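You operate a simulated robot arm through the tools that you are given. There is no shell and no other tool. Be economical: measure what you need, move in short steps, check, and stop when the job is done.

You are at the controls of a simulated two-armed robot. One attempt, no reset.

TASK
Screw the cap back on the antifreeze bottle. Put the block marked "1" from the top of the pink table on the blue blind and the block marked "2" on the silver blind. Take the blue pad from the top of the pink table and put it on the top of the blue table. Put one of the shims from the top of the green bench on the job card there. Put the coarse filter cartridge from the top of the yellow table on the green blind. Put one of the spacers from the top of the yellow table on the top of the steel bench. Take the blue carton from the top of the steel bench and leave it on top of the small flange. Do these in any order. Set down upright: filter cartridge, blue carton.

It is judged by the outcome, as a careful person would: the job done as asked, and still so three seconds after it is handed in. It fails if anything else is knocked over, pushed out of place, dropped, spilled or broken. A push-on lid holds only when it is set on centred and level and pressed home; a screw cap is set on level and turned clockwise until tight.

THE ROBOT
Two 7-joint arms with two-finger parallel grippers on one trunk, on a base that drives. Base frame: it is fixed to the floor where the robot stands at the start and does not move with it; the origin is under the middle of the robot, x ahead of it, y to its left, z up; the surface under the hand at the start is at about z = 850. Readings come in mm, degrees, newtons and seconds.
The left shoulder is at the start at [70, 163, 1245], the right one opposite. With the tool pointing down near the work surface each hand reaches from about 380 to 880 mm from the robot's upright axis, wherever it stands, measured 20 degrees to its own side. Places, roughly: antifreeze bottle [750, 0, 1000]; block [11250, -8750, 750]; blue blind (10x10x1 cm) [11500, -8600, 900]; blue carton [1500, -1000, 1000]; blue pad (8x8x5 cm) [10600, -8800, 900]; filter cartridge [500, -1000, 1000]; green blind (10x10x1 cm) [500, -1600, 900]; job card [-1750, 0, 750]; shim [-1750, -250, 750]; silver blind (10x10x1 cm) [11100, -8700, 900]; small flange (9x9x8 cm) [1200, -700, 900]; spacer [750, -1500, 750]; top of the blue table [8700, -8800, 800]; top of the steel bench [1400, -800, 800]. Payload 3.43 kg a hand.
The tool frame of a hand sits at the grasp point between the pads (the TCP): z along the fingers, y along the line on which they close. The tips reach 34 mm beyond it. The gripper opens to 128 mm. The fingers are 24 mm wide and 12 mm thick; the gripper's body (48 by 130 mm) begins 96 mm behind the TCP.
Orientation is told as [roll, pitch, yaw] about the base's x, y, z axes, in that order, counted from this pose: with the fingers straight down and closing along the base's y, the tool's x points along the base's -x, its y along +y and its z along -z.

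THE INTERFACE
- The arms move only by the tool play_rows. It takes "left_steps", "right_steps" or both (then of equal length, played together; a hand with none holds still); each is a list of rows, each a list of 7 numbers: the shift along the tool's x, y, z in units of 50 mm (1.0 is 50 mm), then the turn, a rotation vector about the tool's x, y, z in units of 5 degrees (1.0 is 5 degrees), then the finger opening in mm, from 0 to 128. In form: [[tx, ty, tz, ax, ay, az, grip], ...]. A call has 1 to 10 rows; each row shifts and turns the commanded pose from where the row before left it, along the tool's axes as they then stand. A call with a number of a shift or a turn outside -1 to 1 is refused whole. A row lasts 0.2 s, in which the tool goes at most 50 mm and 8.6 degrees; a call with a longer step from one row to the next is refused whole, and so is a gripper value outside its range. A pose out of reach is approached as far as the arm can. The call stops where the force on the tool passes 40 N (or 10 N more than at its start, if that is more) or the arm is blocked; 0.2 s more then pass. Each finger travels about 153 mm/s and halts on what it meets, pressing with about 21 N; the grip force reading is that of the motor and also rises with nothing between the fingers. The clock runs only during rows and for 0.2 s after the last one: add rows that do not move to give the fingers time. The reply holds the time, the measured pose of the TCP, the force on the tool along the base axes, the opening and the grip force, in the units named above and with some noise, with the torque about the TCP (base axes, N m) and any sound that the robot's microphone picked up, and new pictures: "pictures" is both (left out), scene, wrist or none (wrist: the cameras of the hands that moved).
- Cameras (640 x 400 px; columns grow to the right, rows downward): "scene" is now at [124.2, -37.3, 1461.8]; the picture's right is [-0.46, -0.89, 0.00], its down [-0.59, 0.30, -0.75] and it looks along [0.67, -0.34, -0.66] (base axes); focal length 278 px, centre (320, 200). "left" rides on the left gripper at [76, 11, -160] in its tool frame; the picture's right is [-0.15, 0.99, 0.00], its down [-0.88, -0.13, -0.46] and it looks along [-0.45, -0.07, 0.89] (tool axes); focal length 234 px, centre (320, 200). "right" rides on the right gripper at [76, -11, -160] in its tool frame; the picture's right is [0.15, 0.99, 0.00], its down [-0.88, 0.13, -0.46] and it looks along [-0.45, 0.07, 0.89] (tool axes); focal length 234 px, centre (320, 200). There is no depth. A picture from a camera that has moved, and an enlarged one, comes with that camera's place and axes in the base frame and with its lens.
- slide_trunk(by): slides the trunk up (or, below 0, down) by that many mm; the arms and the scene camera ride with it, the base frame stays. It gives what a move gives, with no picture.
- roll_base(legs): drives the robot by 1 to 6 legs, each [ahead, left, turn to the left] in mm, mm and degrees, along the robot's own axes; the way and the turn of a leg run together, so that a leg with both is an arc; at most 1500 mm and 180 degrees a leg. The arms and the cameras ride along, it lands a little off, and it stops where it bumps. It gives what a move gives, and a new picture of the scene camera.
- pan_tilt(pan, tilt): turns the head with the scene camera to pan (to the left, within 86 degrees either way) and tilt (down, from -29 to 69), counted from straight ahead of the robot. It gives what a move gives, and a new picture of the scene camera.
- close_up(camera, box): a new picture of the part [left, top, right, bottom] of that camera's present view, enlarged. No time passes.
- hand_in(): hands the job in; it is judged then, once.

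Go step by step. Nothing tells you exact positions but the pictures and the camera data: compare them with the known pose of the tool, close in by small moves and look again before you grip or let go. The budget is 217 turns and 260 pictures, counting those below and the enlarged ones. Unless the task says otherwise, let go and move clear before handing in, and close with one line.

The tools are called by a JSON object that holds its "op" and its "data". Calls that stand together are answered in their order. play_rows: Moves the arms, as the interface text tells. Its arguments: {"type":"object","properties":{"left_steps":{"type":"array"},"right_steps":{"type":"array"},"pictures":{"type":"string","enum":["both","scene","wrist","none"]}},"required":[]} The other tools are called the same way: slide_trunk (by) slides the trunk up or down; roll_base (legs) drives the base; pan_tilt (pan, tilt) turns the head that bears the scene camera; close_up (camera, box) takes an enlarged picture of a part of a camera's view; hand_in () hands the job in.

At the start:

```text
time_s: 0.0
left_tool_pos: [360.6, -20.2, 1254.7]
left_ee_rot: [0.0, 0.1, 0.1]
left_force: [0.5, -0.3, 0.3]
left_torque: [-0.01, 0.0, 0.0]
left_width: 127.8
left_grip_force: 0.1
right_tool_pos: [405.0, -443.5, 1202.7]
right_ee_rot: [0.1, -0.1, -0.1]
right_force: [0.5, -0.7, 0.4]
right_torque: [0.0, 0.01, 0.0]
right_width: 128.0
right_grip_force: 0.0
trunk travel left (down, up): [-725.0, 215.0]
robot x, y, heading: [4.1, 1.6, 0.0]
head pan, tilt: [-27.2, 41.3]
```

scene: 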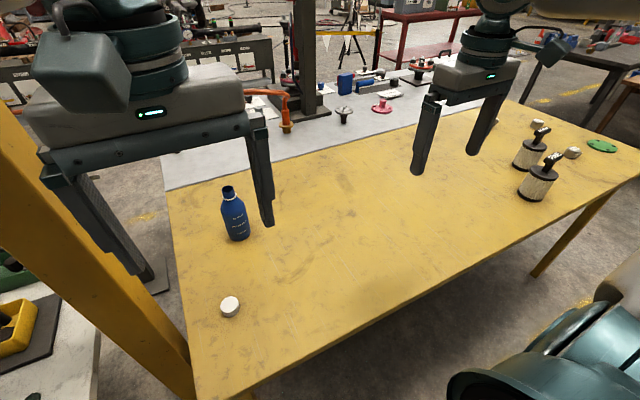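
right: 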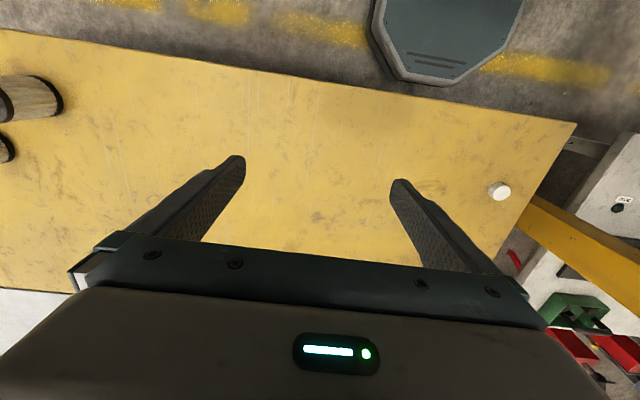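
left: 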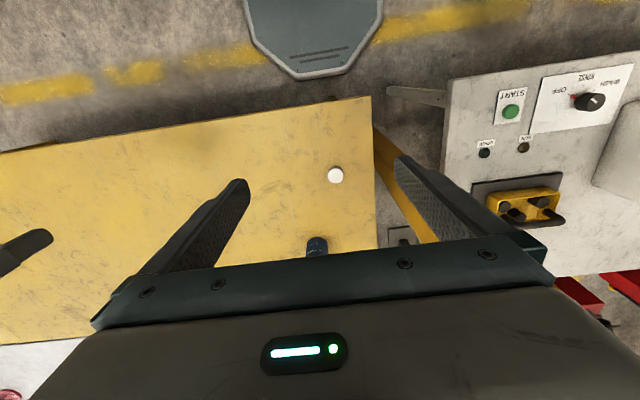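

The yellow table is in front of me, with the bottle near [700, -70] and its white cap near [500, 3]. I'll zoom in on both before moving.

{"op": "close_up", "data": {"camera": "scene", "box": [190, 170, 290, 330]}}

{"op": "close_up", "data": {"camera": "scene", "box": [480, 100, 640, 220]}}

{"op": "close_up", "data": {"camera": "scene", "box": [260, 40, 460, 150]}}

```text
2.50 times, centred on (240, 250) of scene
camera zoom: at [124.2, -37.3, 1461.8], right [-0.46, -0.89, 0.0], down [-0.59, 0.3, -0.75], along [0.67, -0.34, -0.66], focal length 696 px, centre (520, 75)
```

zoom: 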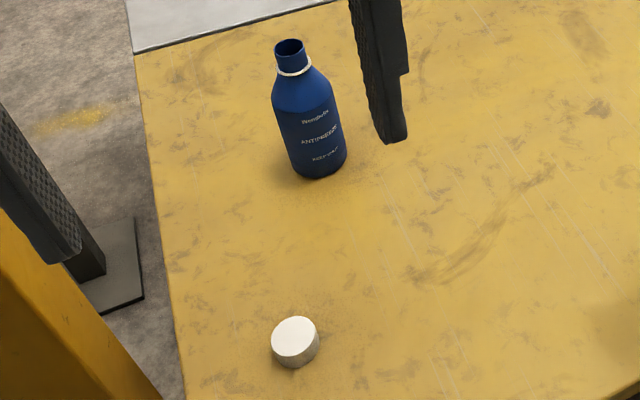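

```text
3.33 times, centred on (560, 160) of scene
camera zoom: at [124.2, -37.3, 1461.8], right [-0.46, -0.89, 0.0], down [-0.59, 0.3, -0.75], along [0.67, -0.34, -0.66], focal length 928 px, centre (-480, 333)
```

zoom: 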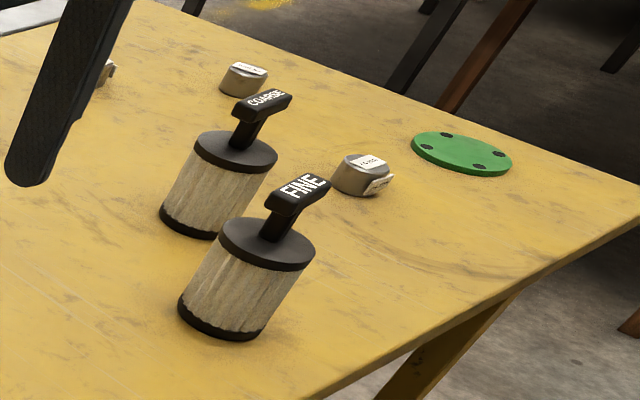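

```text
3.20 times, centred on (360, 95) of scene
camera zoom: at [124.2, -37.3, 1461.8], right [-0.46, -0.89, 0.0], down [-0.59, 0.3, -0.75], along [0.67, -0.34, -0.66], focal length 891 px, centre (192, 536)
```

zoom: 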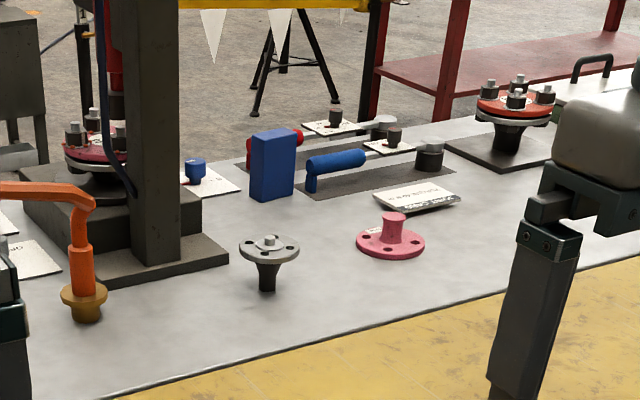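

The cap stands open side down near [500, 3], and the bottle is near [716, -72] with its mouth at about z = 1023. I'll bring the left hand over the cap, turned anticlockwise so there is range left for screwing.

{"op": "play_rows", "data": {"left_steps": [[-0.35, 0.06, 0.5, 0, 0, 0, 100], [-0.36, 0.06, 0.5, 0, 0, 0, 100], [-0.36, 0.06, 0.5, 0, 0, 0, 100], [-0.36, 0.06, 0.5, 0, 0, 0, 100], [-0.36, 0.06, 0.5, 0, 0, 0, 100], [-0.36, 0.06, 0.5, 0, 0, 0, 100], [-0.36, 0.06, 0.5, 0, 0, 0, 100], [-0.3, 0.06, 0.5, 0, 0, 0, 100], [0, 0, 0.5, 0, 0, 0, 100], [0, 0, 0.4, 0, 0, 0, 100]], "pictures": "both"}}

```text
time_s: 2.2
left_tool_pos: [488.4, 3.5, 1016.7]
left_ee_rot: [0.1, -0.8, 0.1]
left_force: [-0.3, 0.0, 0.1]
left_torque: [-0.03, 0.02, 0.01]
left_width: 100.1
left_grip_force: 0.1
right_tool_pos: [391.0, -444.9, 1209.9]
right_ee_rot: [0.1, -0.7, 0.1]
right_force: [0.1, 0.0, 0.9]
right_torque: [0.03, -0.01, 0.02]
right_width: 127.9
right_grip_force: 0.0
trunk travel left (down, up): [-725.0, 215.0]
robot x, y, heading: [-0.6, 1.2, -0.0]
head pan, tilt: [-27.2, 41.3]
camera scene: at [106.1, -39.1, 1463.4], right [-0.46, -0.89, -0.01], down [-0.58, 0.3, -0.76], along [0.68, -0.34, -0.65], focal length 278 px, centre (320, 200)
camera left: at [410.9, 14.6, 1174.8], right [0.14, 0.99, 0.0], down [0.87, -0.13, 0.47], along [0.46, -0.06, -0.88], focal length 234 px, centre (320, 200)
```

scene: 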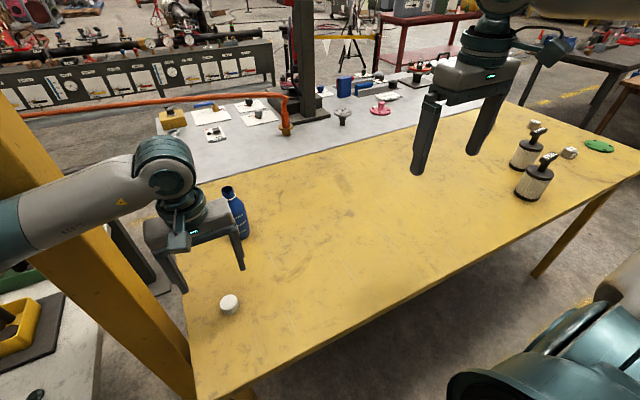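
left: 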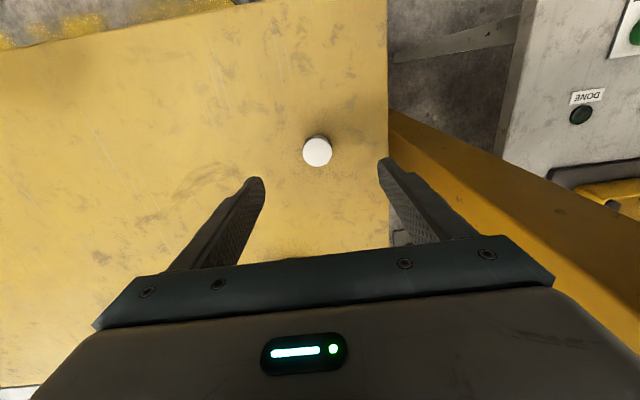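

The cap is near [496, 1], about 40 mm across. I'll turn the hand 90° anticlockwise above it and come down partway.

{"op": "play_rows", "data": {"left_steps": [[0, 0, 0, 0, 0, -1, 100], [0, 0, 0, 0, 0, -1, 100], [0, 0, 0, 0, 0, -1, 100], [0, 0, 0, 0, 0, -1, 100], [0, 0, 0, 0, 0, -1, 100], [0, 0, 0, 0, 0, -1, 100], [0, 0, 0, 0, 0, -1, 100], [0, 0, 0, 0, 0, -1, 100], [0, 0, 0, 0, 0, -1, 100], [0, 0, 0, 0, 0, -1, 100]], "pictures": "none"}}

{"op": "play_rows", "data": {"left_steps": [[0, 0, 0.2, 0, 0, -1, 90], [0, 0, 0.2, 0, 0, -1, 90], [0, 0, 0.2, 0, 0, -1, 90], [0, 0, 0.2, 0, 0, -1, 90], [0, 0, 0.2, 0, 0, -1, 90], [0, 0, 0.2, 0, 0, -1, 90], [0, 0, 0.2, 0, 0, -1, 80], [0, 0, 0.2, 0, 0, -1, 80], [0, 0, 0, 0, 0, 0, 80]], "pictures": "wrist"}}

```text
time_s: 4.4
left_tool_pos: [488.4, 3.6, 1013.2]
left_ee_rot: [-0.3, -0.4, 50.0]
left_force: [0.5, 0.6, 0.3]
left_torque: [0.02, -0.01, 0.04]
left_width: 100.2
left_grip_force: 0.0
right_tool_pos: [389.4, -445.6, 1208.0]
right_ee_rot: [0.0, -0.8, -0.1]
right_force: [0.4, 0.2, 0.9]
right_torque: [0.0, 0.0, -0.01]
right_width: 128.0
right_grip_force: 0.0
trunk travel left (down, up): [-725.0, 215.0]
robot x, y, heading: [-3.0, 1.4, -0.0]
head pan, tilt: [-27.2, 41.3]
```

```text
time_s: 6.4
left_tool_pos: [495.8, 2.7, 930.6]
left_ee_rot: [-0.3, 0.0, 90.2]
left_force: [0.0, 0.4, 0.3]
left_torque: [0.0, -0.01, -0.01]
left_width: 80.1
left_grip_force: 0.2
right_tool_pos: [399.9, -445.0, 1205.7]
right_ee_rot: [0.1, -0.4, -0.1]
right_force: [-0.2, 0.0, -0.6]
right_torque: [0.01, -0.01, 0.03]
right_width: 127.8
right_grip_force: 0.0
trunk travel left (down, up): [-725.0, 215.0]
robot x, y, heading: [0.7, -1.2, -0.0]
head pan, tilt: [-27.2, 41.3]
camera left: at [484.2, -72.9, 1091.1], right [-0.99, 0.14, -0.01], down [0.13, 0.88, 0.46], along [0.07, 0.45, -0.89], focal length 234 px, centre (320, 200)
```

left: 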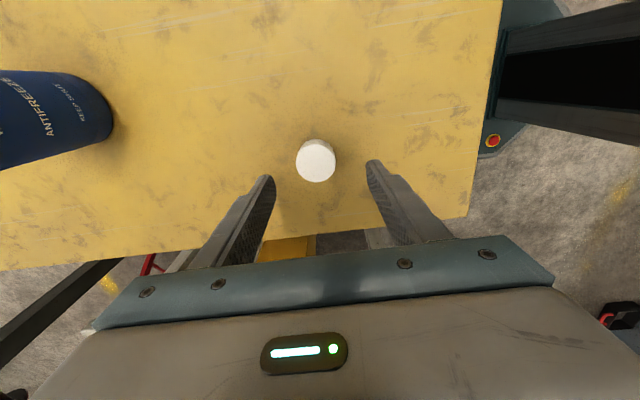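

The cap now looks centred near [498, -4]. I'll shift slightly and lower so the fingers hold its upper two thirds.

{"op": "play_rows", "data": {"left_steps": [[0.12, -0.05, 0.2, 0, 0, 0, 80], [0, 0, 0.2, 0, 0, 0, 80], [0, 0, 0.15, 0, 0, 0, 80], [0, 0, 0, 0, 0, 0, 80]], "pictures": "wrist"}}

```text
time_s: 7.4
left_tool_pos: [499.2, -3.0, 903.2]
left_ee_rot: [-0.3, -0.1, 90.0]
left_force: [0.1, -0.2, 0.3]
left_torque: [0.0, 0.0, 0.03]
left_width: 79.9
left_grip_force: 0.1
right_tool_pos: [399.2, -444.7, 1206.3]
right_ee_rot: [-0.1, -0.3, 0.0]
right_force: [0.0, -0.3, 0.1]
right_torque: [0.02, 0.04, 0.01]
right_width: 127.9
right_grip_force: 0.1
trunk travel left (down, up): [-725.0, 215.0]
robot x, y, heading: [1.0, -2.0, -0.1]
head pan, tilt: [-27.2, 41.3]
camera left: at [488.3, -78.4, 1063.1], right [-0.99, 0.15, 0.0], down [0.13, 0.88, 0.46], along [0.07, 0.45, -0.89], focal length 234 px, centre (320, 200)
```

left: 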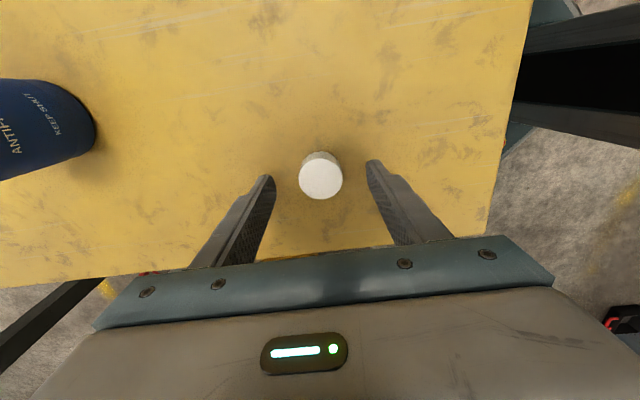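

The cap is centred between the fingers, so I'll go down 10 mm and close.

{"op": "play_rows", "data": {"left_steps": [[0.02, 0, 0.2, 0, 0, 0, 80], [0, 0, 0, 0, 0, 0, 60], [0, 0, 0, 0, 0, 0, 45], [0, 0, 0, 0, 0, 0, 25], [0, 0, 0, 0, 0, 0, 25]], "pictures": "wrist"}}

```text
time_s: 8.6
left_tool_pos: [501.9, -3.1, 894.4]
left_ee_rot: [-0.1, 0.0, 90.1]
left_force: [0.1, 0.4, 0.8]
left_torque: [-0.02, -0.02, -0.02]
left_width: 32.7
left_grip_force: 20.6
right_tool_pos: [402.1, -444.9, 1206.1]
right_ee_rot: [0.1, -0.2, 0.0]
right_force: [-0.2, -0.3, -0.1]
right_torque: [-0.02, 0.0, -0.02]
right_width: 127.8
right_grip_force: 0.0
trunk travel left (down, up): [-725.0, 215.0]
robot x, y, heading: [-2.1, 3.7, -0.0]
head pan, tilt: [-27.2, 41.3]
camera left: at [489.5, -78.6, 1052.7], right [-0.99, 0.15, 0.0], down [0.13, 0.88, 0.46], along [0.07, 0.45, -0.89], focal length 234 px, centre (320, 200)
```

left: 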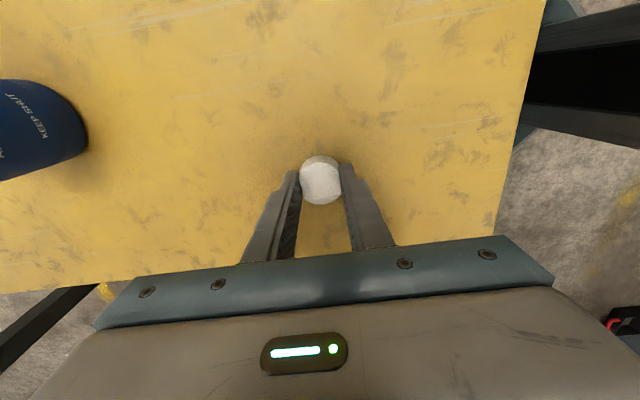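

The cap is gripped at 33 mm wide. I'll lift it well above the bottle's mouth height and look at the bottle from the wrist.

{"op": "play_rows", "data": {"left_steps": [[0, 0, -0.4, 0, 0, 0, 25], [0, 0, -0.8, 0, 0, 0, 25], [0, 0, -0.8, 0, 0, 0, 25], [0, 0, -0.8, 0, 0, 0, 25], [0, 0, -0.8, 0, 0, 0, 25], [0, 0, -0.6, 0, 0, 0, 25], [0, 0, 0, 0, 0, 0, 25], [0, 0, 0, 0, 0, 0, 25]], "pictures": "both"}}

```text
time_s: 10.4
left_tool_pos: [483.5, 0.7, 1108.3]
left_ee_rot: [-0.6, 0.2, 90.1]
left_force: [0.4, 0.0, -0.1]
left_torque: [-0.03, 0.01, 0.02]
left_width: 32.9
left_grip_force: 20.9
right_tool_pos: [386.8, -438.4, 1212.4]
right_ee_rot: [-0.3, -1.0, 0.1]
right_force: [0.1, -0.4, 0.4]
right_torque: [0.01, 0.0, 0.0]
right_width: 127.9
right_grip_force: 0.0
trunk travel left (down, up): [-725.0, 215.0]
robot x, y, heading: [2.8, 1.1, 0.2]
head pan, tilt: [-27.2, 41.3]
camera scene: at [100.0, -31.8, 1463.7], right [-0.46, -0.89, 0.0], down [-0.57, 0.3, -0.76], along [0.68, -0.35, -0.65], focal length 278 px, centre (320, 200)
camera left: at [471.3, -73.4, 1267.1], right [-0.99, 0.14, -0.01], down [0.12, 0.88, 0.45], along [0.08, 0.45, -0.89], focal length 234 px, centre (320, 200)
```

scene: 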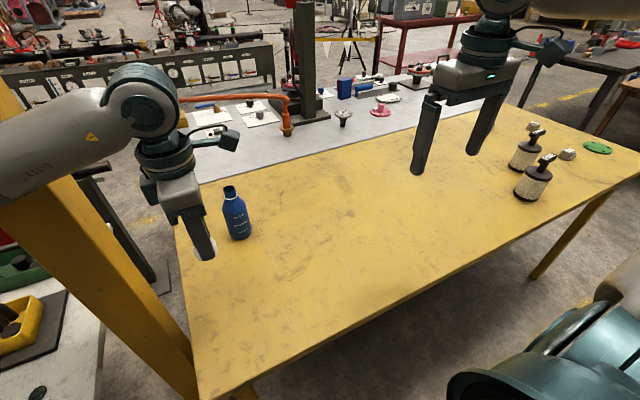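
left: 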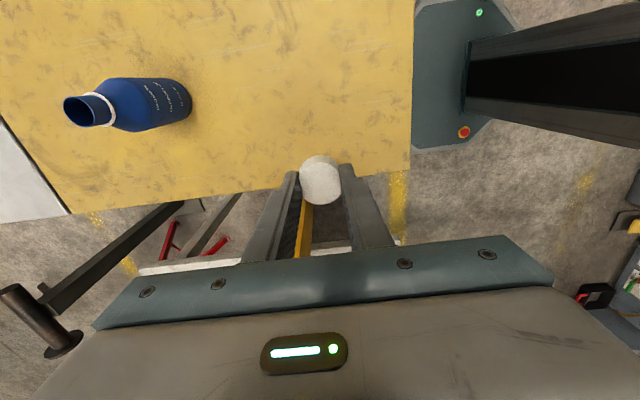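

The bottle stands near [710, -82] with its mouth at about z = 1023. I'll carry the cap across at a safe height until it is above the mouth.

{"op": "play_rows", "data": {"left_steps": [[0.2, -0.5, -0.1, 0, 0, 0, 25], [0.27, -0.8, 0, 0, 0, 0, 25], [0.27, -0.8, 0, 0, 0, 0, 25], [0.27, -0.8, 0, 0, 0, 0, 25], [0.27, -0.7, 0, 0, 0, 0, 25], [0.2, -0.5, 0, 0, 0, 0, 25], [0.1, -0.2, 0, 0, 0, 0, 25], [0, 0, 0, 0, 0, 0, 25], [0, 0, 0, 0, 0, 0, 25]], "pictures": "both"}}

```text
time_s: 11.8
left_tool_pos: [703.1, -54.5, 1078.0]
left_ee_rot: [0.9, -1.5, 88.9]
left_force: [0.6, 2.4, 1.3]
left_torque: [-0.24, 0.25, 0.01]
left_width: 32.8
left_grip_force: 20.9
right_tool_pos: [462.9, -415.5, 1174.3]
right_ee_rot: [0.6, 1.5, 3.6]
right_force: [-0.7, -1.5, 0.2]
right_torque: [0.08, -0.09, -0.01]
right_width: 128.0
right_grip_force: 0.0
trunk travel left (down, up): [-725.0, 215.0]
robot x, y, heading: [-11.3, 19.5, 3.2]
head pan, tilt: [-27.2, 41.3]
stopped in row 6 (left hand): the arm was blocked; the commanded pose is now the measured one
camera scene: at [99.3, -35.1, 1462.9], right [-0.4, -0.91, -0.02], down [-0.6, 0.28, -0.75], along [0.69, -0.29, -0.66], focal length 278 px, centre (320, 200)
camera left: at [693.8, -134.0, 1235.6], right [-0.99, 0.16, 0.02], down [0.15, 0.87, 0.48], along [0.06, 0.47, -0.88], focal length 234 px, centre (320, 200)
```

scene: 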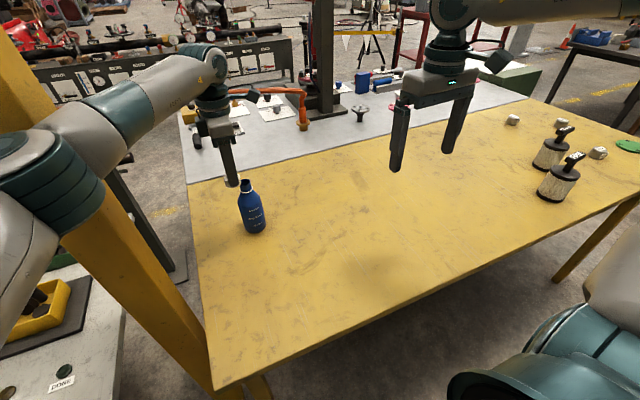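
left: 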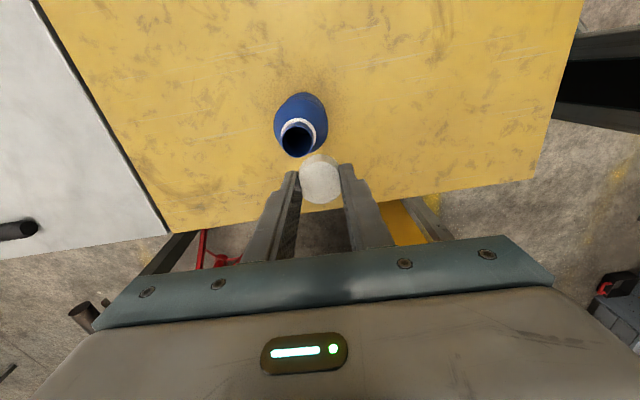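

The left arm was blocked, most likely by the yellow post beside the table near [518, 177], and the robot was nudged round by 3°. I'll back the hand off, raise it, and then shift the base to the right to clear the post.

{"op": "play_rows", "data": {"left_steps": [[0, 0.3, -0.3, 0, 0, 0, 25], [0, 0.5, -0.5, 0, 0, 0, 25], [0, 0.5, -0.4, 0, 0, 0, 25], [0, 0.4, -0.2, 0, 0, 0, 25], [0, 0.3, 0, 0, 0, 0, 25], [0, 0, 0, 0, 0, 0, 25], [0, 0, 0, 0, 0, 0, 25]], "pictures": "scene"}}

{"op": "pan_tilt", "data": {"pan": 25, "tilt": 40}}

```text
time_s: 13.6
left_tool_pos: [577.0, -105.2, 1174.7]
left_ee_rot: [-1.2, -0.8, 84.1]
left_force: [0.3, -0.4, 0.3]
left_torque: [0.0, 0.0, -0.01]
left_width: 32.5
left_grip_force: 20.7
right_tool_pos: [406.3, -452.2, 1197.7]
right_ee_rot: [-0.2, -0.1, -0.5]
right_force: [-1.2, -1.2, 0.4]
right_torque: [0.07, -0.08, 0.02]
right_width: 128.0
right_grip_force: 0.0
trunk travel left (down, up): [-725.0, 215.0]
robot x, y, heading: [-6.9, -3.0, -1.0]
head pan, tilt: [-27.2, 41.3]
stopped in row 7 (left hand): the arm was blocked; the commanded pose is now the measured one
camera scene: at [86.9, -56.2, 1465.7], right [-0.47, -0.88, -0.02], down [-0.57, 0.32, -0.76], along [0.68, -0.35, -0.65], focal length 278 px, centre (320, 200)
```

scene: 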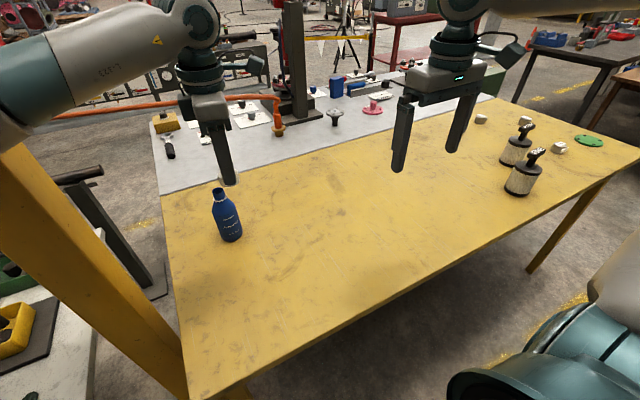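

```text
time_s: 14.8
left_tool_pos: [580.4, -103.4, 1172.8]
left_ee_rot: [-1.1, -1.0, 84.7]
left_force: [0.0, 1.0, -0.7]
left_torque: [0.02, 0.01, 0.01]
left_width: 32.8
left_grip_force: 21.2
right_tool_pos: [409.8, -453.8, 1193.9]
right_ee_rot: [0.2, -0.2, -0.2]
right_force: [0.0, -0.6, 0.1]
right_torque: [-0.03, -0.02, -0.03]
right_width: 128.0
right_grip_force: 0.0
trunk travel left (down, up): [-725.0, 215.0]
robot x, y, heading: [-4.1, 4.1, -0.9]
head pan, tilt: [25.0, 40.0]
camera scene: at [91.2, 17.3, 1466.8], right [0.41, -0.91, -0.01], down [-0.57, -0.25, -0.78], along [0.71, 0.33, -0.62], focal length 278 px, centre (320, 200)
```

scene: 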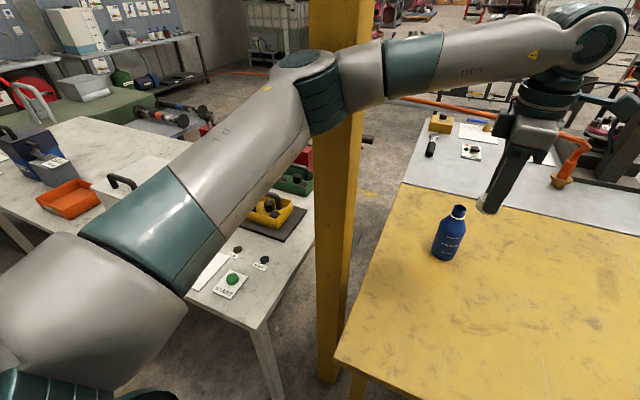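

The left elbow is against the near side of the yellow post. I'll back the base up a little and then move right, so the elbow comes away from it.

{"op": "roll_base", "data": {"legs": [[-100, 0, 0], [0, -250, 0.9], [60, 0, 0]]}}

```text
time_s: 17.9
left_tool_pos: [565.8, -317.9, 1163.1]
left_ee_rot: [0.1, 0.1, 86.4]
left_force: [-0.6, -0.3, 0.3]
left_torque: [-0.01, -0.02, -0.02]
left_width: 32.5
left_grip_force: 20.9
right_tool_pos: [397.4, -675.8, 1193.3]
right_ee_rot: [-0.7, 1.0, 0.9]
right_force: [-1.4, 0.4, 0.1]
right_torque: [0.03, -0.04, -0.01]
right_width: 128.1
right_grip_force: 0.0
trunk travel left (down, up): [-725.0, 215.0]
robot x, y, heading: [-47.6, -243.1, 0.7]
head pan, tilt: [25.0, 40.0]
camera scene: at [75.8, -206.4, 1464.3], right [0.43, -0.9, 0.0], down [-0.58, -0.28, -0.77], along [0.69, 0.33, -0.64], focal length 278 px, centre (320, 200)
```

scene: 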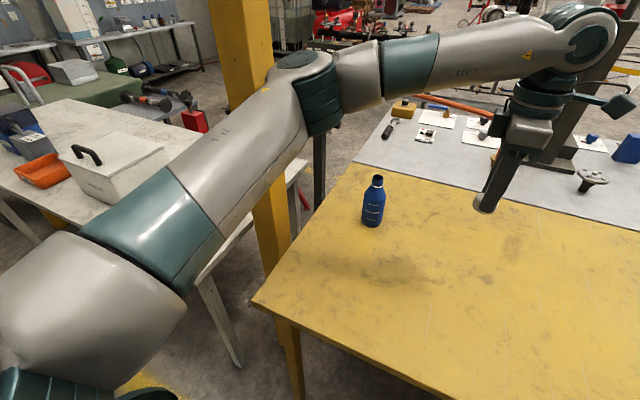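

The post is clear now. Another 100 mm to the right puts the bottle straight in the left arm's best zone.

{"op": "roll_base", "data": {"legs": [[0, -100, -0.7]]}}

{"op": "play_rows", "data": {"left_steps": [[-0.3, 0, 0, 0, 0, 0, 25], [-0.5, 0, 0, 0, 0, 0, 25], [-0.6, 0, 0, 0, 0, 0, 25], [-0.6, 0, 0, 0, 0, 0, 25], [-0.6, 0, 0, 0, 0, 0, 25], [-0.6, 0, 0, 0, 0, 0, 25], [-0.4, 0, 0, 0, 0, 0, 25], [0, 0, 0, 0, 0, 0, 25]], "pictures": "both"}}

```text
time_s: 19.1
left_tool_pos: [568.5, -423.5, 1159.4]
left_ee_rot: [0.2, 0.1, 85.6]
left_force: [-0.4, 0.2, -0.3]
left_torque: [-0.03, -0.02, 0.0]
left_width: 32.6
left_grip_force: 21.1
right_tool_pos: [395.1, -780.0, 1190.7]
right_ee_rot: [-0.8, 1.1, 0.2]
right_force: [-0.6, 0.3, -0.2]
right_torque: [-0.02, 0.0, 0.01]
right_width: 127.9
right_grip_force: 0.0
trunk travel left (down, up): [-725.0, 215.0]
robot x, y, heading: [-47.4, -346.2, -0.2]
head pan, tilt: [25.0, 40.0]
camera scene: at [80.5, -306.5, 1463.8], right [0.42, -0.91, 0.0], down [-0.58, -0.27, -0.77], along [0.7, 0.32, -0.64], focal length 278 px, centre (320, 200)
```

scene: 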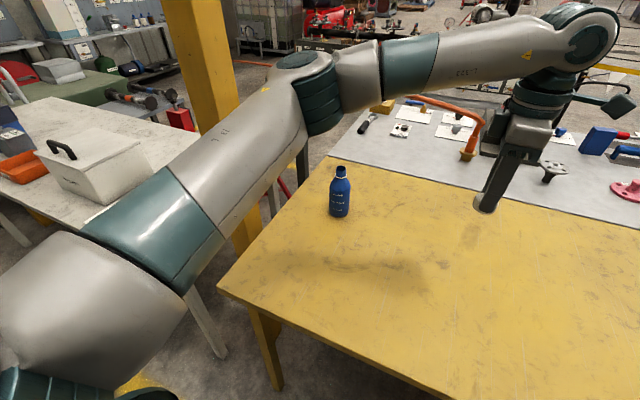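

```text
time_s: 20.9
left_tool_pos: [583.2, -246.7, 1160.0]
left_ee_rot: [0.3, 0.1, 85.6]
left_force: [-0.5, 0.1, -0.3]
left_torque: [0.02, 0.0, 0.02]
left_width: 32.9
left_grip_force: 20.8
right_tool_pos: [395.2, -782.6, 1189.9]
right_ee_rot: [-0.7, 1.2, 0.2]
right_force: [0.7, -0.1, 0.1]
right_torque: [0.0, -0.02, 0.0]
right_width: 127.9
right_grip_force: 0.0
trunk travel left (down, up): [-725.0, 215.0]
robot x, y, heading: [-42.2, -341.6, -0.1]
head pan, tilt: [25.0, 40.0]
camera scene: at [81.0, -308.6, 1463.7], right [0.42, -0.91, 0.0], down [-0.58, -0.27, -0.77], along [0.7, 0.32, -0.64], focal length 278 px, centre (320, 200)
camera left: at [566.2, -320.5, 1319.4], right [-0.98, 0.22, 0.0], down [0.2, 0.87, 0.45], along [0.1, 0.44, -0.89], focal length 234 px, centre (320, 200)
```

scene: 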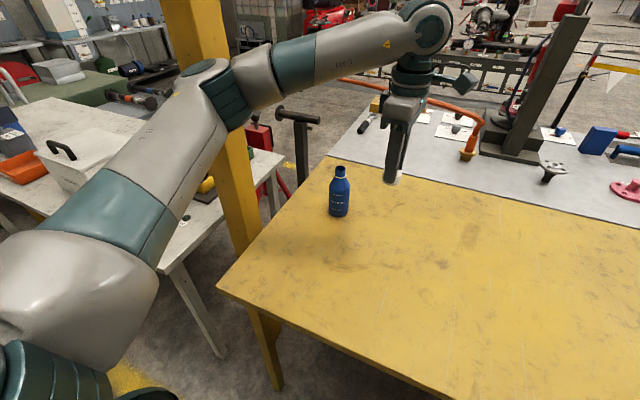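
left: 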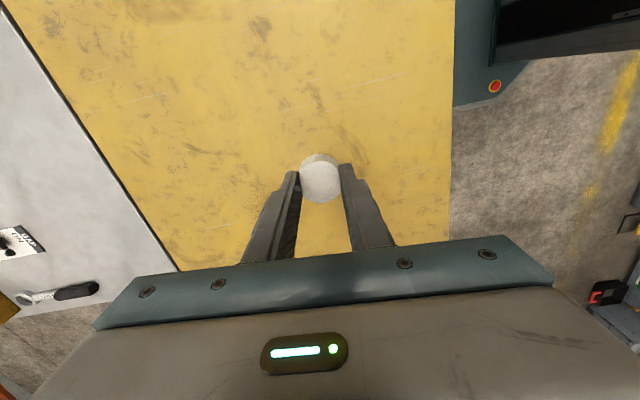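

The elbow still leans toward the post. One more 100 mm to the right will straighten the arm and keep the elbow well clear.

{"op": "roll_base", "data": {"legs": [[0, -100, 0]]}}

{"op": "play_rows", "data": {"left_steps": [[-0.3, -0.2, 0, 0, 0, 0, 25], [-0.6, -0.3, 0, 0, 0, 0, 25], [-0.7, -0.3, 0, 0, 0, 0, 25], [-0.7, -0.3, 0, 0, 0, 0, 25], [-0.7, -0.3, -0.1, 0, 0, 0, 25], [-0.5, -0.2, -0.1, 0, 0, 0, 25], [-0.2, -0.1, 0, 0, 0, 0, 25], [0, 0, 0, 0, 0, 0, 25], [0, 0, 0, 0, 0, 0, 25]], "pictures": "both"}}

```text
time_s: 22.0
left_tool_pos: [583.0, -343.7, 1159.3]
left_ee_rot: [0.2, 0.1, 85.7]
left_force: [-0.5, 1.2, -0.1]
left_torque: [-0.02, 0.0, -0.03]
left_width: 32.5
left_grip_force: 21.0
right_tool_pos: [395.7, -879.7, 1191.2]
right_ee_rot: [-0.8, 1.1, 0.3]
right_force: [0.0, -0.1, -0.6]
right_torque: [0.01, 0.02, -0.03]
right_width: 128.1
right_grip_force: 0.0
trunk travel left (down, up): [-725.0, 215.0]
robot x, y, heading: [-50.2, -448.1, -0.4]
head pan, tilt: [25.0, 40.0]
camera scene: at [80.6, -406.3, 1463.7], right [0.42, -0.91, 0.0], down [-0.58, -0.27, -0.77], along [0.7, 0.32, -0.64], focal length 278 px, centre (320, 200)
```

scene: 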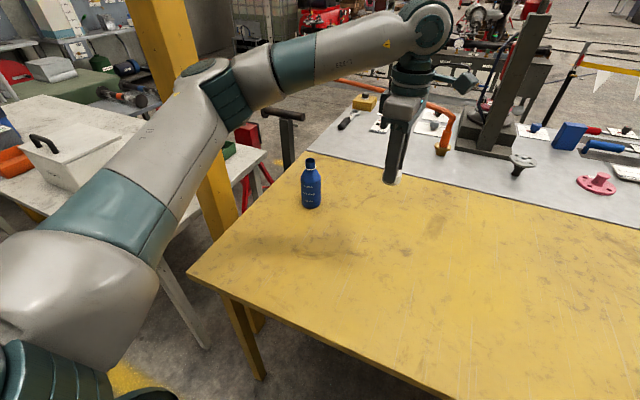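

```text
time_s: 24.0
left_tool_pos: [681.4, -166.5, 1167.9]
left_ee_rot: [0.2, 0.1, 85.8]
left_force: [1.0, -0.2, -0.6]
left_torque: [-0.02, -0.01, -0.03]
left_width: 32.7
left_grip_force: 21.0
right_tool_pos: [396.1, -881.0, 1191.1]
right_ee_rot: [-0.6, 1.0, 0.1]
right_force: [0.4, -1.0, -0.2]
right_torque: [0.0, -0.05, 0.02]
right_width: 128.1
right_grip_force: 0.1
trunk travel left (down, up): [-725.0, 215.0]
robot x, y, heading: [-45.8, -443.7, -0.3]
head pan, tilt: [25.0, 40.0]
camera scene: at [80.5, -407.3, 1463.7], right [0.42, -0.91, 0.0], down [-0.58, -0.27, -0.77], along [0.7, 0.32, -0.64], focal length 278 px, centre (320, 200)
camera left: at [664.5, -241.0, 1328.7], right [-0.98, 0.22, 0.0], down [0.2, 0.87, 0.45], along [0.1, 0.44, -0.89], focal length 234 px, centre (320, 200)
```

scene: 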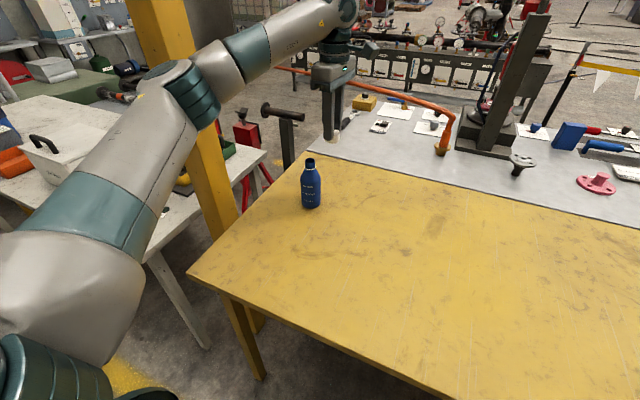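
left: 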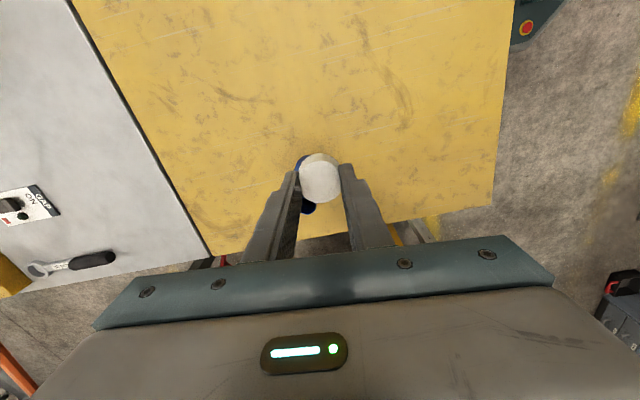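

The arm is clear. The bottle's axis is near [714, -81], so I'll move the cap above it and stop about 55 mm above the mouth.

{"op": "play_rows", "data": {"left_steps": [[-0.3, -0.1, 0.1, 0, 0, 0, 25], [-0.5, -0.15, 0.2, 0, 0, 0, 25], [-0.5, -0.15, 0.2, 0, 0, 0, 25], [-0.3, -0.1, 0.1, 0, 0, 0, 25], [-0.14, 0, 0.1, 0, 0, 0, 25], [0, 0, 0, 0, 0, 0, 25], [0, 0, 0, 0, 0, 0, 25]], "pictures": "wrist"}}

{"op": "close_up", "data": {"camera": "scene", "box": [260, 80, 380, 220]}}

```text
time_s: 25.6
left_tool_pos: [712.5, -82.4, 1132.5]
left_ee_rot: [0.3, 0.1, 85.7]
left_force: [0.9, 0.6, -0.1]
left_torque: [-0.01, -0.02, -0.04]
left_width: 32.6
left_grip_force: 20.6
right_tool_pos: [396.0, -882.9, 1192.2]
right_ee_rot: [-0.7, 1.2, 0.1]
right_force: [-0.3, -0.2, 0.0]
right_torque: [-0.05, -0.02, 0.02]
right_width: 128.1
right_grip_force: 0.0
trunk travel left (down, up): [-725.0, 215.0]
robot x, y, heading: [-41.9, -443.8, -0.4]
head pan, tilt: [25.0, 40.0]
camera left: at [696.1, -156.3, 1293.1], right [-0.98, 0.22, 0.0], down [0.2, 0.87, 0.45], along [0.1, 0.44, -0.89], focal length 234 px, centre (320, 200)
```

left: 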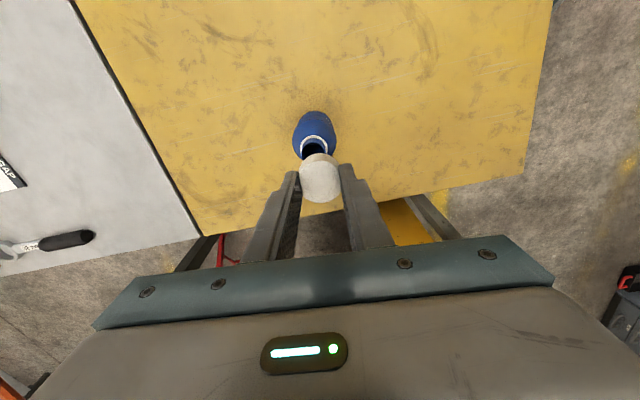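

```text
2.86 times, centred on (320, 150) of scene
camera zoom: at [80.6, -407.3, 1463.7], right [0.42, -0.91, 0.0], down [-0.58, -0.27, -0.77], along [0.7, 0.32, -0.64], focal length 795 px, centre (320, 343)
```

zoom: 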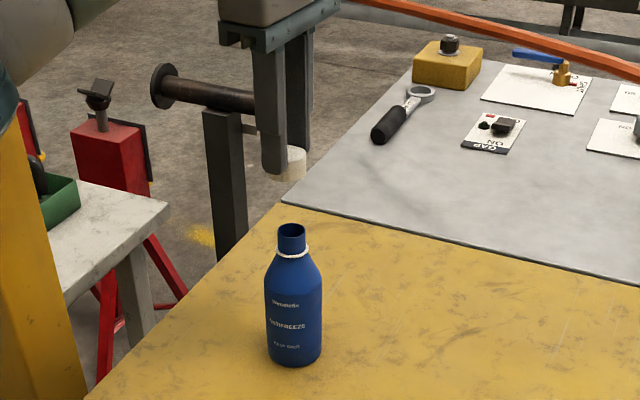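

The cap sits on the same sight line as the mouth from the head camera. I'll zoom in on the wrist view to settle the other direction.

{"op": "close_up", "data": {"camera": "left", "box": [270, 100, 370, 220]}}

```text
3.33 times, centred on (320, 160) of left
camera zoom: at [696.1, -156.3, 1293.1], right [-0.98, 0.22, 0.0], down [0.2, 0.87, 0.45], along [0.1, 0.44, -0.89], focal length 781 px, centre (320, 333)
```

zoom: 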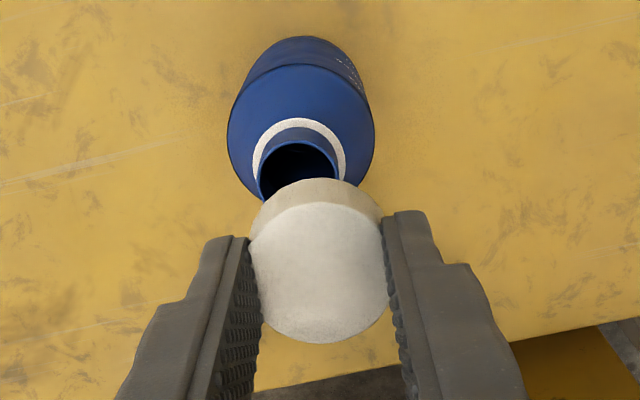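

The mouth is about 6 mm further in x than the cap. I'll correct that and lower to just above the mouth.

{"op": "play_rows", "data": {"left_steps": [[-0.04, -0.12, 0.2, 0, 0, 0, 25], [0, 0, 0.3, 0, 0, 0, 25], [0, 0, 0.3, 0, 0, 0, 25], [0, 0, 0.2, 0, 0, 0, 25], [0, 0, 0, 0, 0, 0, 25], [0, 0, 0, 0, 0, 0, 25]], "pictures": "none"}}

{"op": "close_up", "data": {"camera": "left", "box": [270, 100, 370, 220]}}

{"op": "close_up", "data": {"camera": "scene", "box": [280, 110, 360, 210]}}

```text
time_s: 27.0
left_tool_pos: [718.7, -79.6, 1084.0]
left_ee_rot: [0.2, 0.0, 85.6]
left_force: [-0.7, -0.3, -1.0]
left_torque: [-0.01, 0.0, 0.03]
left_width: 32.2
left_grip_force: 21.0
right_tool_pos: [396.2, -880.3, 1192.4]
right_ee_rot: [-0.7, 1.1, 0.2]
right_force: [-0.2, -0.3, -0.2]
right_torque: [0.04, -0.02, 0.0]
right_width: 128.0
right_grip_force: 0.1
trunk travel left (down, up): [-725.0, 215.0]
robot x, y, heading: [-43.8, -443.5, 0.1]
head pan, tilt: [25.0, 40.0]
```

```text
3.33 times, centred on (320, 160) of left
camera zoom: at [701.8, -154.7, 1243.4], right [-0.98, 0.22, 0.0], down [0.2, 0.87, 0.45], along [0.1, 0.44, -0.89], focal length 781 px, centre (320, 333)
```

zoom: 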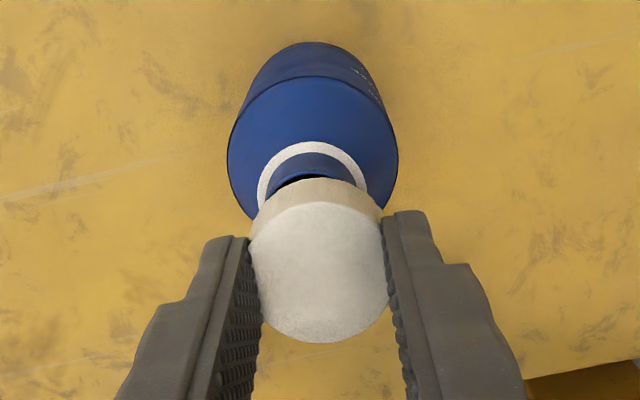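

```text
4.00 times, centred on (320, 160) of scene
camera zoom: at [80.6, -407.3, 1463.7], right [0.42, -0.91, 0.0], down [-0.58, -0.27, -0.77], along [0.7, 0.32, -0.64], focal length 1114 px, centre (320, 360)
```

zoom: 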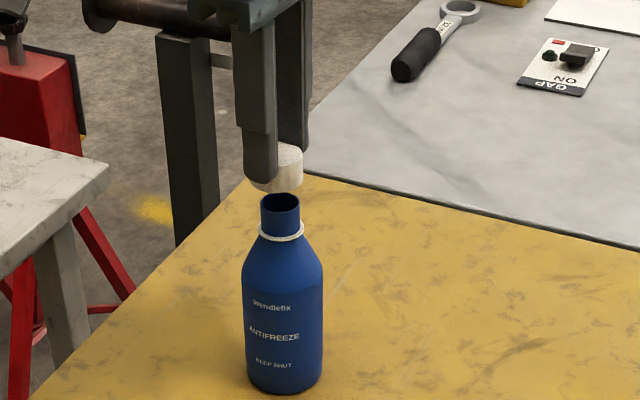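

The alignment is within about 2 mm. I'll make a fine correction and lower until the cap touches the neck, watching the force.

{"op": "play_rows", "data": {"left_steps": [[0, -0.03, 0.1, 0, 0, 0, 25], [0, 0, 0.1, 0, 0, 0, 25], [0, 0, 0.1, 0, 0, 0, 25], [0, 0, 0.05, 0, 0, 0, 25], [0, 0, 0.04, 0, 0, 0, 25], [0, 0, 0, 0, 0, 0, 25], [0, 0, 0, 0, 0, 0, 25]], "pictures": "none"}}

{"op": "close_up", "data": {"camera": "scene", "box": [280, 110, 360, 210]}}

```text
time_s: 28.6
left_tool_pos: [718.3, -81.0, 1064.6]
left_ee_rot: [0.4, 0.1, 85.7]
left_force: [-0.6, 0.0, 1.2]
left_torque: [-0.01, -0.01, 0.0]
left_width: 32.6
left_grip_force: 21.1
right_tool_pos: [396.3, -880.9, 1190.7]
right_ee_rot: [-0.7, 1.1, 0.2]
right_force: [-0.2, 0.0, 0.4]
right_torque: [0.01, 0.04, -0.03]
right_width: 128.0
right_grip_force: 0.0
trunk travel left (down, up): [-725.0, 215.0]
robot x, y, heading: [-49.8, -443.8, -0.4]
head pan, tilt: [25.0, 40.0]
```

```text
4.00 times, centred on (320, 160) of scene
camera zoom: at [80.5, -407.3, 1463.7], right [0.42, -0.91, 0.0], down [-0.58, -0.27, -0.77], along [0.7, 0.32, -0.64], focal length 1114 px, centre (320, 360)
```

zoom: 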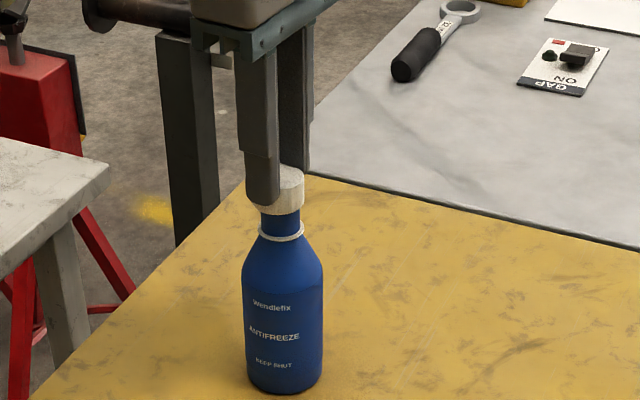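

The cap is right at the mouth with no contact yet. I'll keep lowering in 2 mm steps.

{"op": "play_rows", "data": {"left_steps": [[0, 0, 0.04, 0, 0, 0, 25], [0, 0, 0.04, 0, 0, 0, 25], [0, 0, 0.04, 0, 0, 0, 25], [0, 0, 0, 0, 0, 0, 25]], "pictures": "none"}}

{"op": "close_up", "data": {"camera": "scene", "box": [280, 110, 360, 210]}}

```text
time_s: 29.6
left_tool_pos: [719.4, -81.3, 1057.7]
left_ee_rot: [0.3, 0.1, 85.6]
left_force: [-0.6, 0.8, -0.3]
left_torque: [0.02, 0.03, -0.04]
left_width: 32.6
left_grip_force: 20.6
right_tool_pos: [395.8, -881.0, 1190.9]
right_ee_rot: [-0.6, 1.1, 0.2]
right_force: [-0.2, -0.3, 0.2]
right_torque: [-0.01, -0.01, 0.0]
right_width: 127.9
right_grip_force: 0.0
trunk travel left (down, up): [-725.0, 215.0]
robot x, y, heading: [-46.0, -446.3, -0.1]
head pan, tilt: [25.0, 40.0]
```

```text
4.00 times, centred on (320, 160) of scene
camera zoom: at [80.5, -407.3, 1463.7], right [0.42, -0.91, 0.0], down [-0.58, -0.27, -0.77], along [0.7, 0.32, -0.64], focal length 1114 px, centre (320, 360)
```

zoom: 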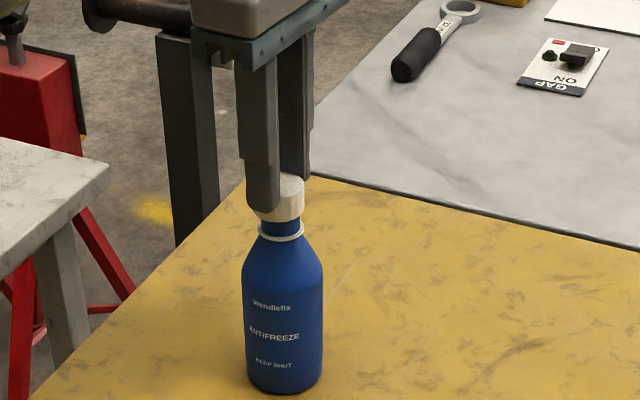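

The cap is sliding down over the neck freely, so it is centred. I'll continue until I feel resistance.

{"op": "play_rows", "data": {"left_steps": [[0, 0, 0.04, 0, 0, 0, 25], [0, 0, 0.04, 0, 0, 0, 25], [0, 0, 0.04, 0, 0, 0, 25], [0, 0, 0.04, 0, 0, 0, 25], [0, 0, 0, 0, 0, 0, 25]], "pictures": "none"}}

{"op": "close_up", "data": {"camera": "scene", "box": [280, 110, 360, 210]}}

```text
time_s: 30.8
left_tool_pos: [719.3, -80.8, 1050.1]
left_ee_rot: [0.4, 0.1, 85.8]
left_force: [-0.1, 0.1, -0.6]
left_torque: [0.03, 0.05, -0.03]
left_width: 32.6
left_grip_force: 20.6
right_tool_pos: [394.5, -880.8, 1191.3]
right_ee_rot: [-0.7, 1.2, 0.1]
right_force: [0.1, -0.4, 0.2]
right_torque: [0.04, -0.01, -0.05]
right_width: 128.1
right_grip_force: 0.1
trunk travel left (down, up): [-725.0, 215.0]
robot x, y, heading: [-45.2, -444.1, -0.3]
head pan, tilt: [25.0, 40.0]
```

```text
4.00 times, centred on (320, 160) of scene
camera zoom: at [80.5, -407.3, 1463.7], right [0.42, -0.91, 0.0], down [-0.58, -0.27, -0.77], along [0.7, 0.32, -0.64], focal length 1114 px, centre (320, 360)
```

zoom: 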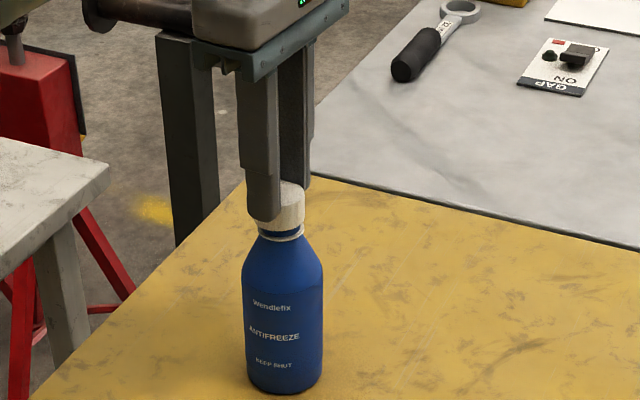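

The cap's rim is close to the neck ring. I'll go down 3 mm more and then start turning clockwise, with a light downward push.

{"op": "play_rows", "data": {"left_steps": [[0, 0, 0.03, 0, 0, 0, 25], [0, 0, 0.03, 0, 0, 0, 25], [0, 0, 0, 0, 0, 0, 25]], "pictures": "none"}}

{"op": "play_rows", "data": {"left_steps": [[0, 0, 0, 0, 0, 1, 25], [0, 0, 0, 0, 0, 1, 25], [0, 0, 0.01, 0, 0, 1, 25], [0, 0, 0, 0, 0, 1, 25], [0, 0, 0.01, 0, 0, 1, 25], [0, 0, 0, 0, 0, 1, 25], [0, 0, 0.01, 0, 0, 1, 25], [0, 0, 0, 0, 0, 1, 25]], "pictures": "none"}}

{"op": "close_up", "data": {"camera": "scene", "box": [280, 110, 360, 210]}}

```text
time_s: 31.6
left_tool_pos: [718.2, -81.0, 1047.1]
left_ee_rot: [0.3, 0.0, 85.7]
left_force: [0.8, 0.4, 0.3]
left_torque: [0.03, 0.0, -0.04]
left_width: 32.5
left_grip_force: 20.8
right_tool_pos: [396.0, -881.0, 1191.2]
right_ee_rot: [-0.7, 1.1, 0.1]
right_force: [0.4, 0.2, 0.4]
right_torque: [-0.03, 0.01, 0.01]
right_width: 128.3
right_grip_force: 0.1
trunk travel left (down, up): [-725.0, 215.0]
robot x, y, heading: [-47.1, -441.1, -0.3]
head pan, tilt: [25.0, 40.0]
```

```text
time_s: 33.4
left_tool_pos: [719.8, -80.9, 1045.4]
left_ee_rot: [0.2, 0.2, 45.5]
left_force: [-0.7, -0.7, 0.1]
left_torque: [-0.11, -0.04, -0.01]
left_width: 32.8
left_grip_force: 21.2
right_tool_pos: [394.7, -882.2, 1189.6]
right_ee_rot: [-0.7, 1.1, 0.2]
right_force: [0.6, -0.6, 0.8]
right_torque: [0.0, -0.02, 0.0]
right_width: 127.9
right_grip_force: 0.0
trunk travel left (down, up): [-725.0, 215.0]
robot x, y, heading: [-46.5, -439.4, -0.2]
head pan, tilt: [25.0, 40.0]
```

```text
4.00 times, centred on (320, 160) of scene
camera zoom: at [80.5, -407.4, 1463.7], right [0.42, -0.91, 0.0], down [-0.58, -0.27, -0.77], along [0.7, 0.32, -0.64], focal length 1114 px, centre (320, 360)
```

zoom: 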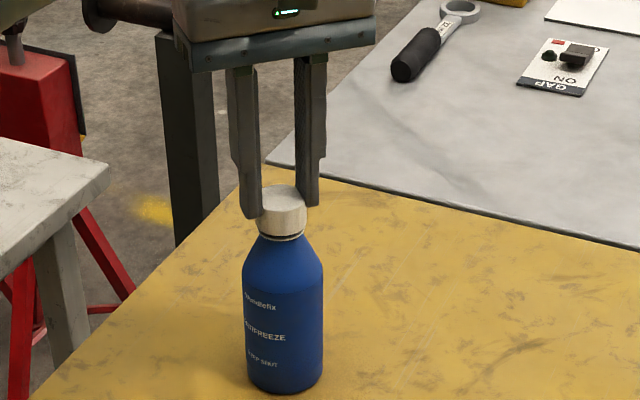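

The cap is engaging, but the bottle has turned about 20° with it. I'll press down more while turning to hold the bottle by friction.

{"op": "play_rows", "data": {"left_steps": [[0, 0, 0.06, 0, 0, 0, 25], [0, 0, 0.04, 0, 0, 1, 25], [0, 0, 0.02, 0, 0, 1, 25], [0, 0, 0.02, 0, 0, 1, 25], [0, 0, 0.02, 0, 0, 1, 25], [0, 0, 0.02, 0, 0, 1, 25], [0, 0, 0, 0, 0, 1, 25]], "pictures": "none"}}

{"op": "close_up", "data": {"camera": "scene", "box": [280, 110, 360, 210]}}

```text
time_s: 35.0
left_tool_pos: [717.6, -82.7, 1038.7]
left_ee_rot: [0.0, 0.3, 15.6]
left_force: [5.4, -0.1, 22.6]
left_torque: [0.0, -0.17, -0.03]
left_width: 34.1
left_grip_force: 22.0
right_tool_pos: [393.5, -882.0, 1190.9]
right_ee_rot: [-0.6, 1.0, 0.1]
right_force: [0.3, 0.4, -0.4]
right_torque: [-0.02, -0.03, 0.05]
right_width: 127.8
right_grip_force: 0.1
trunk travel left (down, up): [-725.0, 215.0]
robot x, y, heading: [-47.1, -440.3, -0.1]
head pan, tilt: [25.0, 40.0]
```

```text
4.00 times, centred on (320, 160) of scene
camera zoom: at [78.1, -408.7, 1464.0], right [0.42, -0.91, 0.0], down [-0.58, -0.27, -0.77], along [0.7, 0.32, -0.64], focal length 1114 px, centre (320, 360)
```

zoom: 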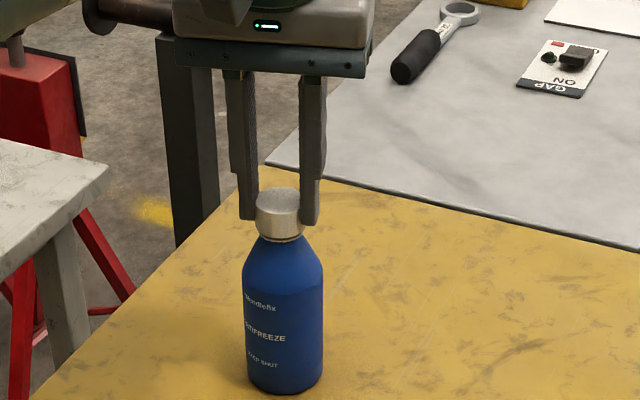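

At 23 N of downward force the bottle no longer turns while the cap does. I'll continue clockwise.

{"op": "play_rows", "data": {"left_steps": [[0, 0, 0, 0, 0, 1, 20], [0, 0, 0, 0, 0, 1, 20], [0, 0, 0, 0, 0, 1, 20], [0, 0, 0, 0, 0, 1, 20], [0, 0, 0, 0, 0, 1, 20], [0, 0, 0, 0, 0, 1, 20], [0, 0, 0, 0, 0, 1, 20], [0, 0, 0, 0, 0, 1, 20], [0, 0, 0, 0, 0, 1, 20], [0, 0, 0, 0, 0, 1, 20]], "pictures": "none"}}

{"op": "close_up", "data": {"camera": "scene", "box": [280, 110, 360, 210]}}

```text
time_s: 37.2
left_tool_pos: [717.5, -79.8, 1037.6]
left_ee_rot: [-0.1, 0.2, -14.1]
left_force: [3.1, -0.9, 13.5]
left_torque: [-0.05, -0.09, -0.02]
left_width: 36.4
left_grip_force: 20.2
left hand out of reach, approached as far as the arm can: row 7, 8, 9, 10
right_tool_pos: [394.4, -880.9, 1190.6]
right_ee_rot: [-0.7, 1.2, 0.2]
right_force: [0.0, -0.2, -0.5]
right_torque: [0.01, -0.02, 0.01]
right_width: 128.1
right_grip_force: 0.0
trunk travel left (down, up): [-725.0, 215.0]
robot x, y, heading: [-47.8, -442.0, -0.2]
head pan, tilt: [25.0, 40.0]
```

```text
4.00 times, centred on (320, 160) of scene
camera zoom: at [79.0, -408.4, 1463.9], right [0.42, -0.91, 0.0], down [-0.58, -0.27, -0.77], along [0.7, 0.32, -0.64], focal length 1114 px, centre (320, 360)
```

zoom: 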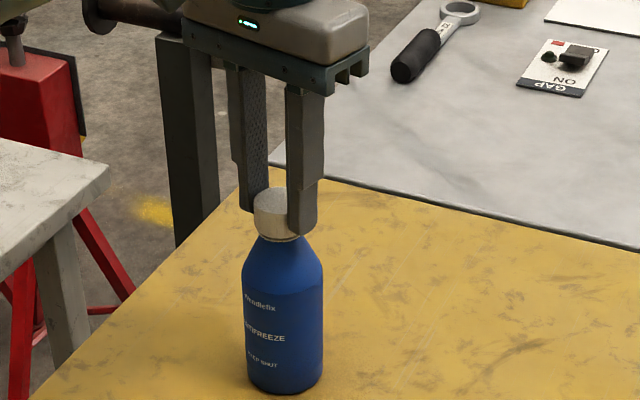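

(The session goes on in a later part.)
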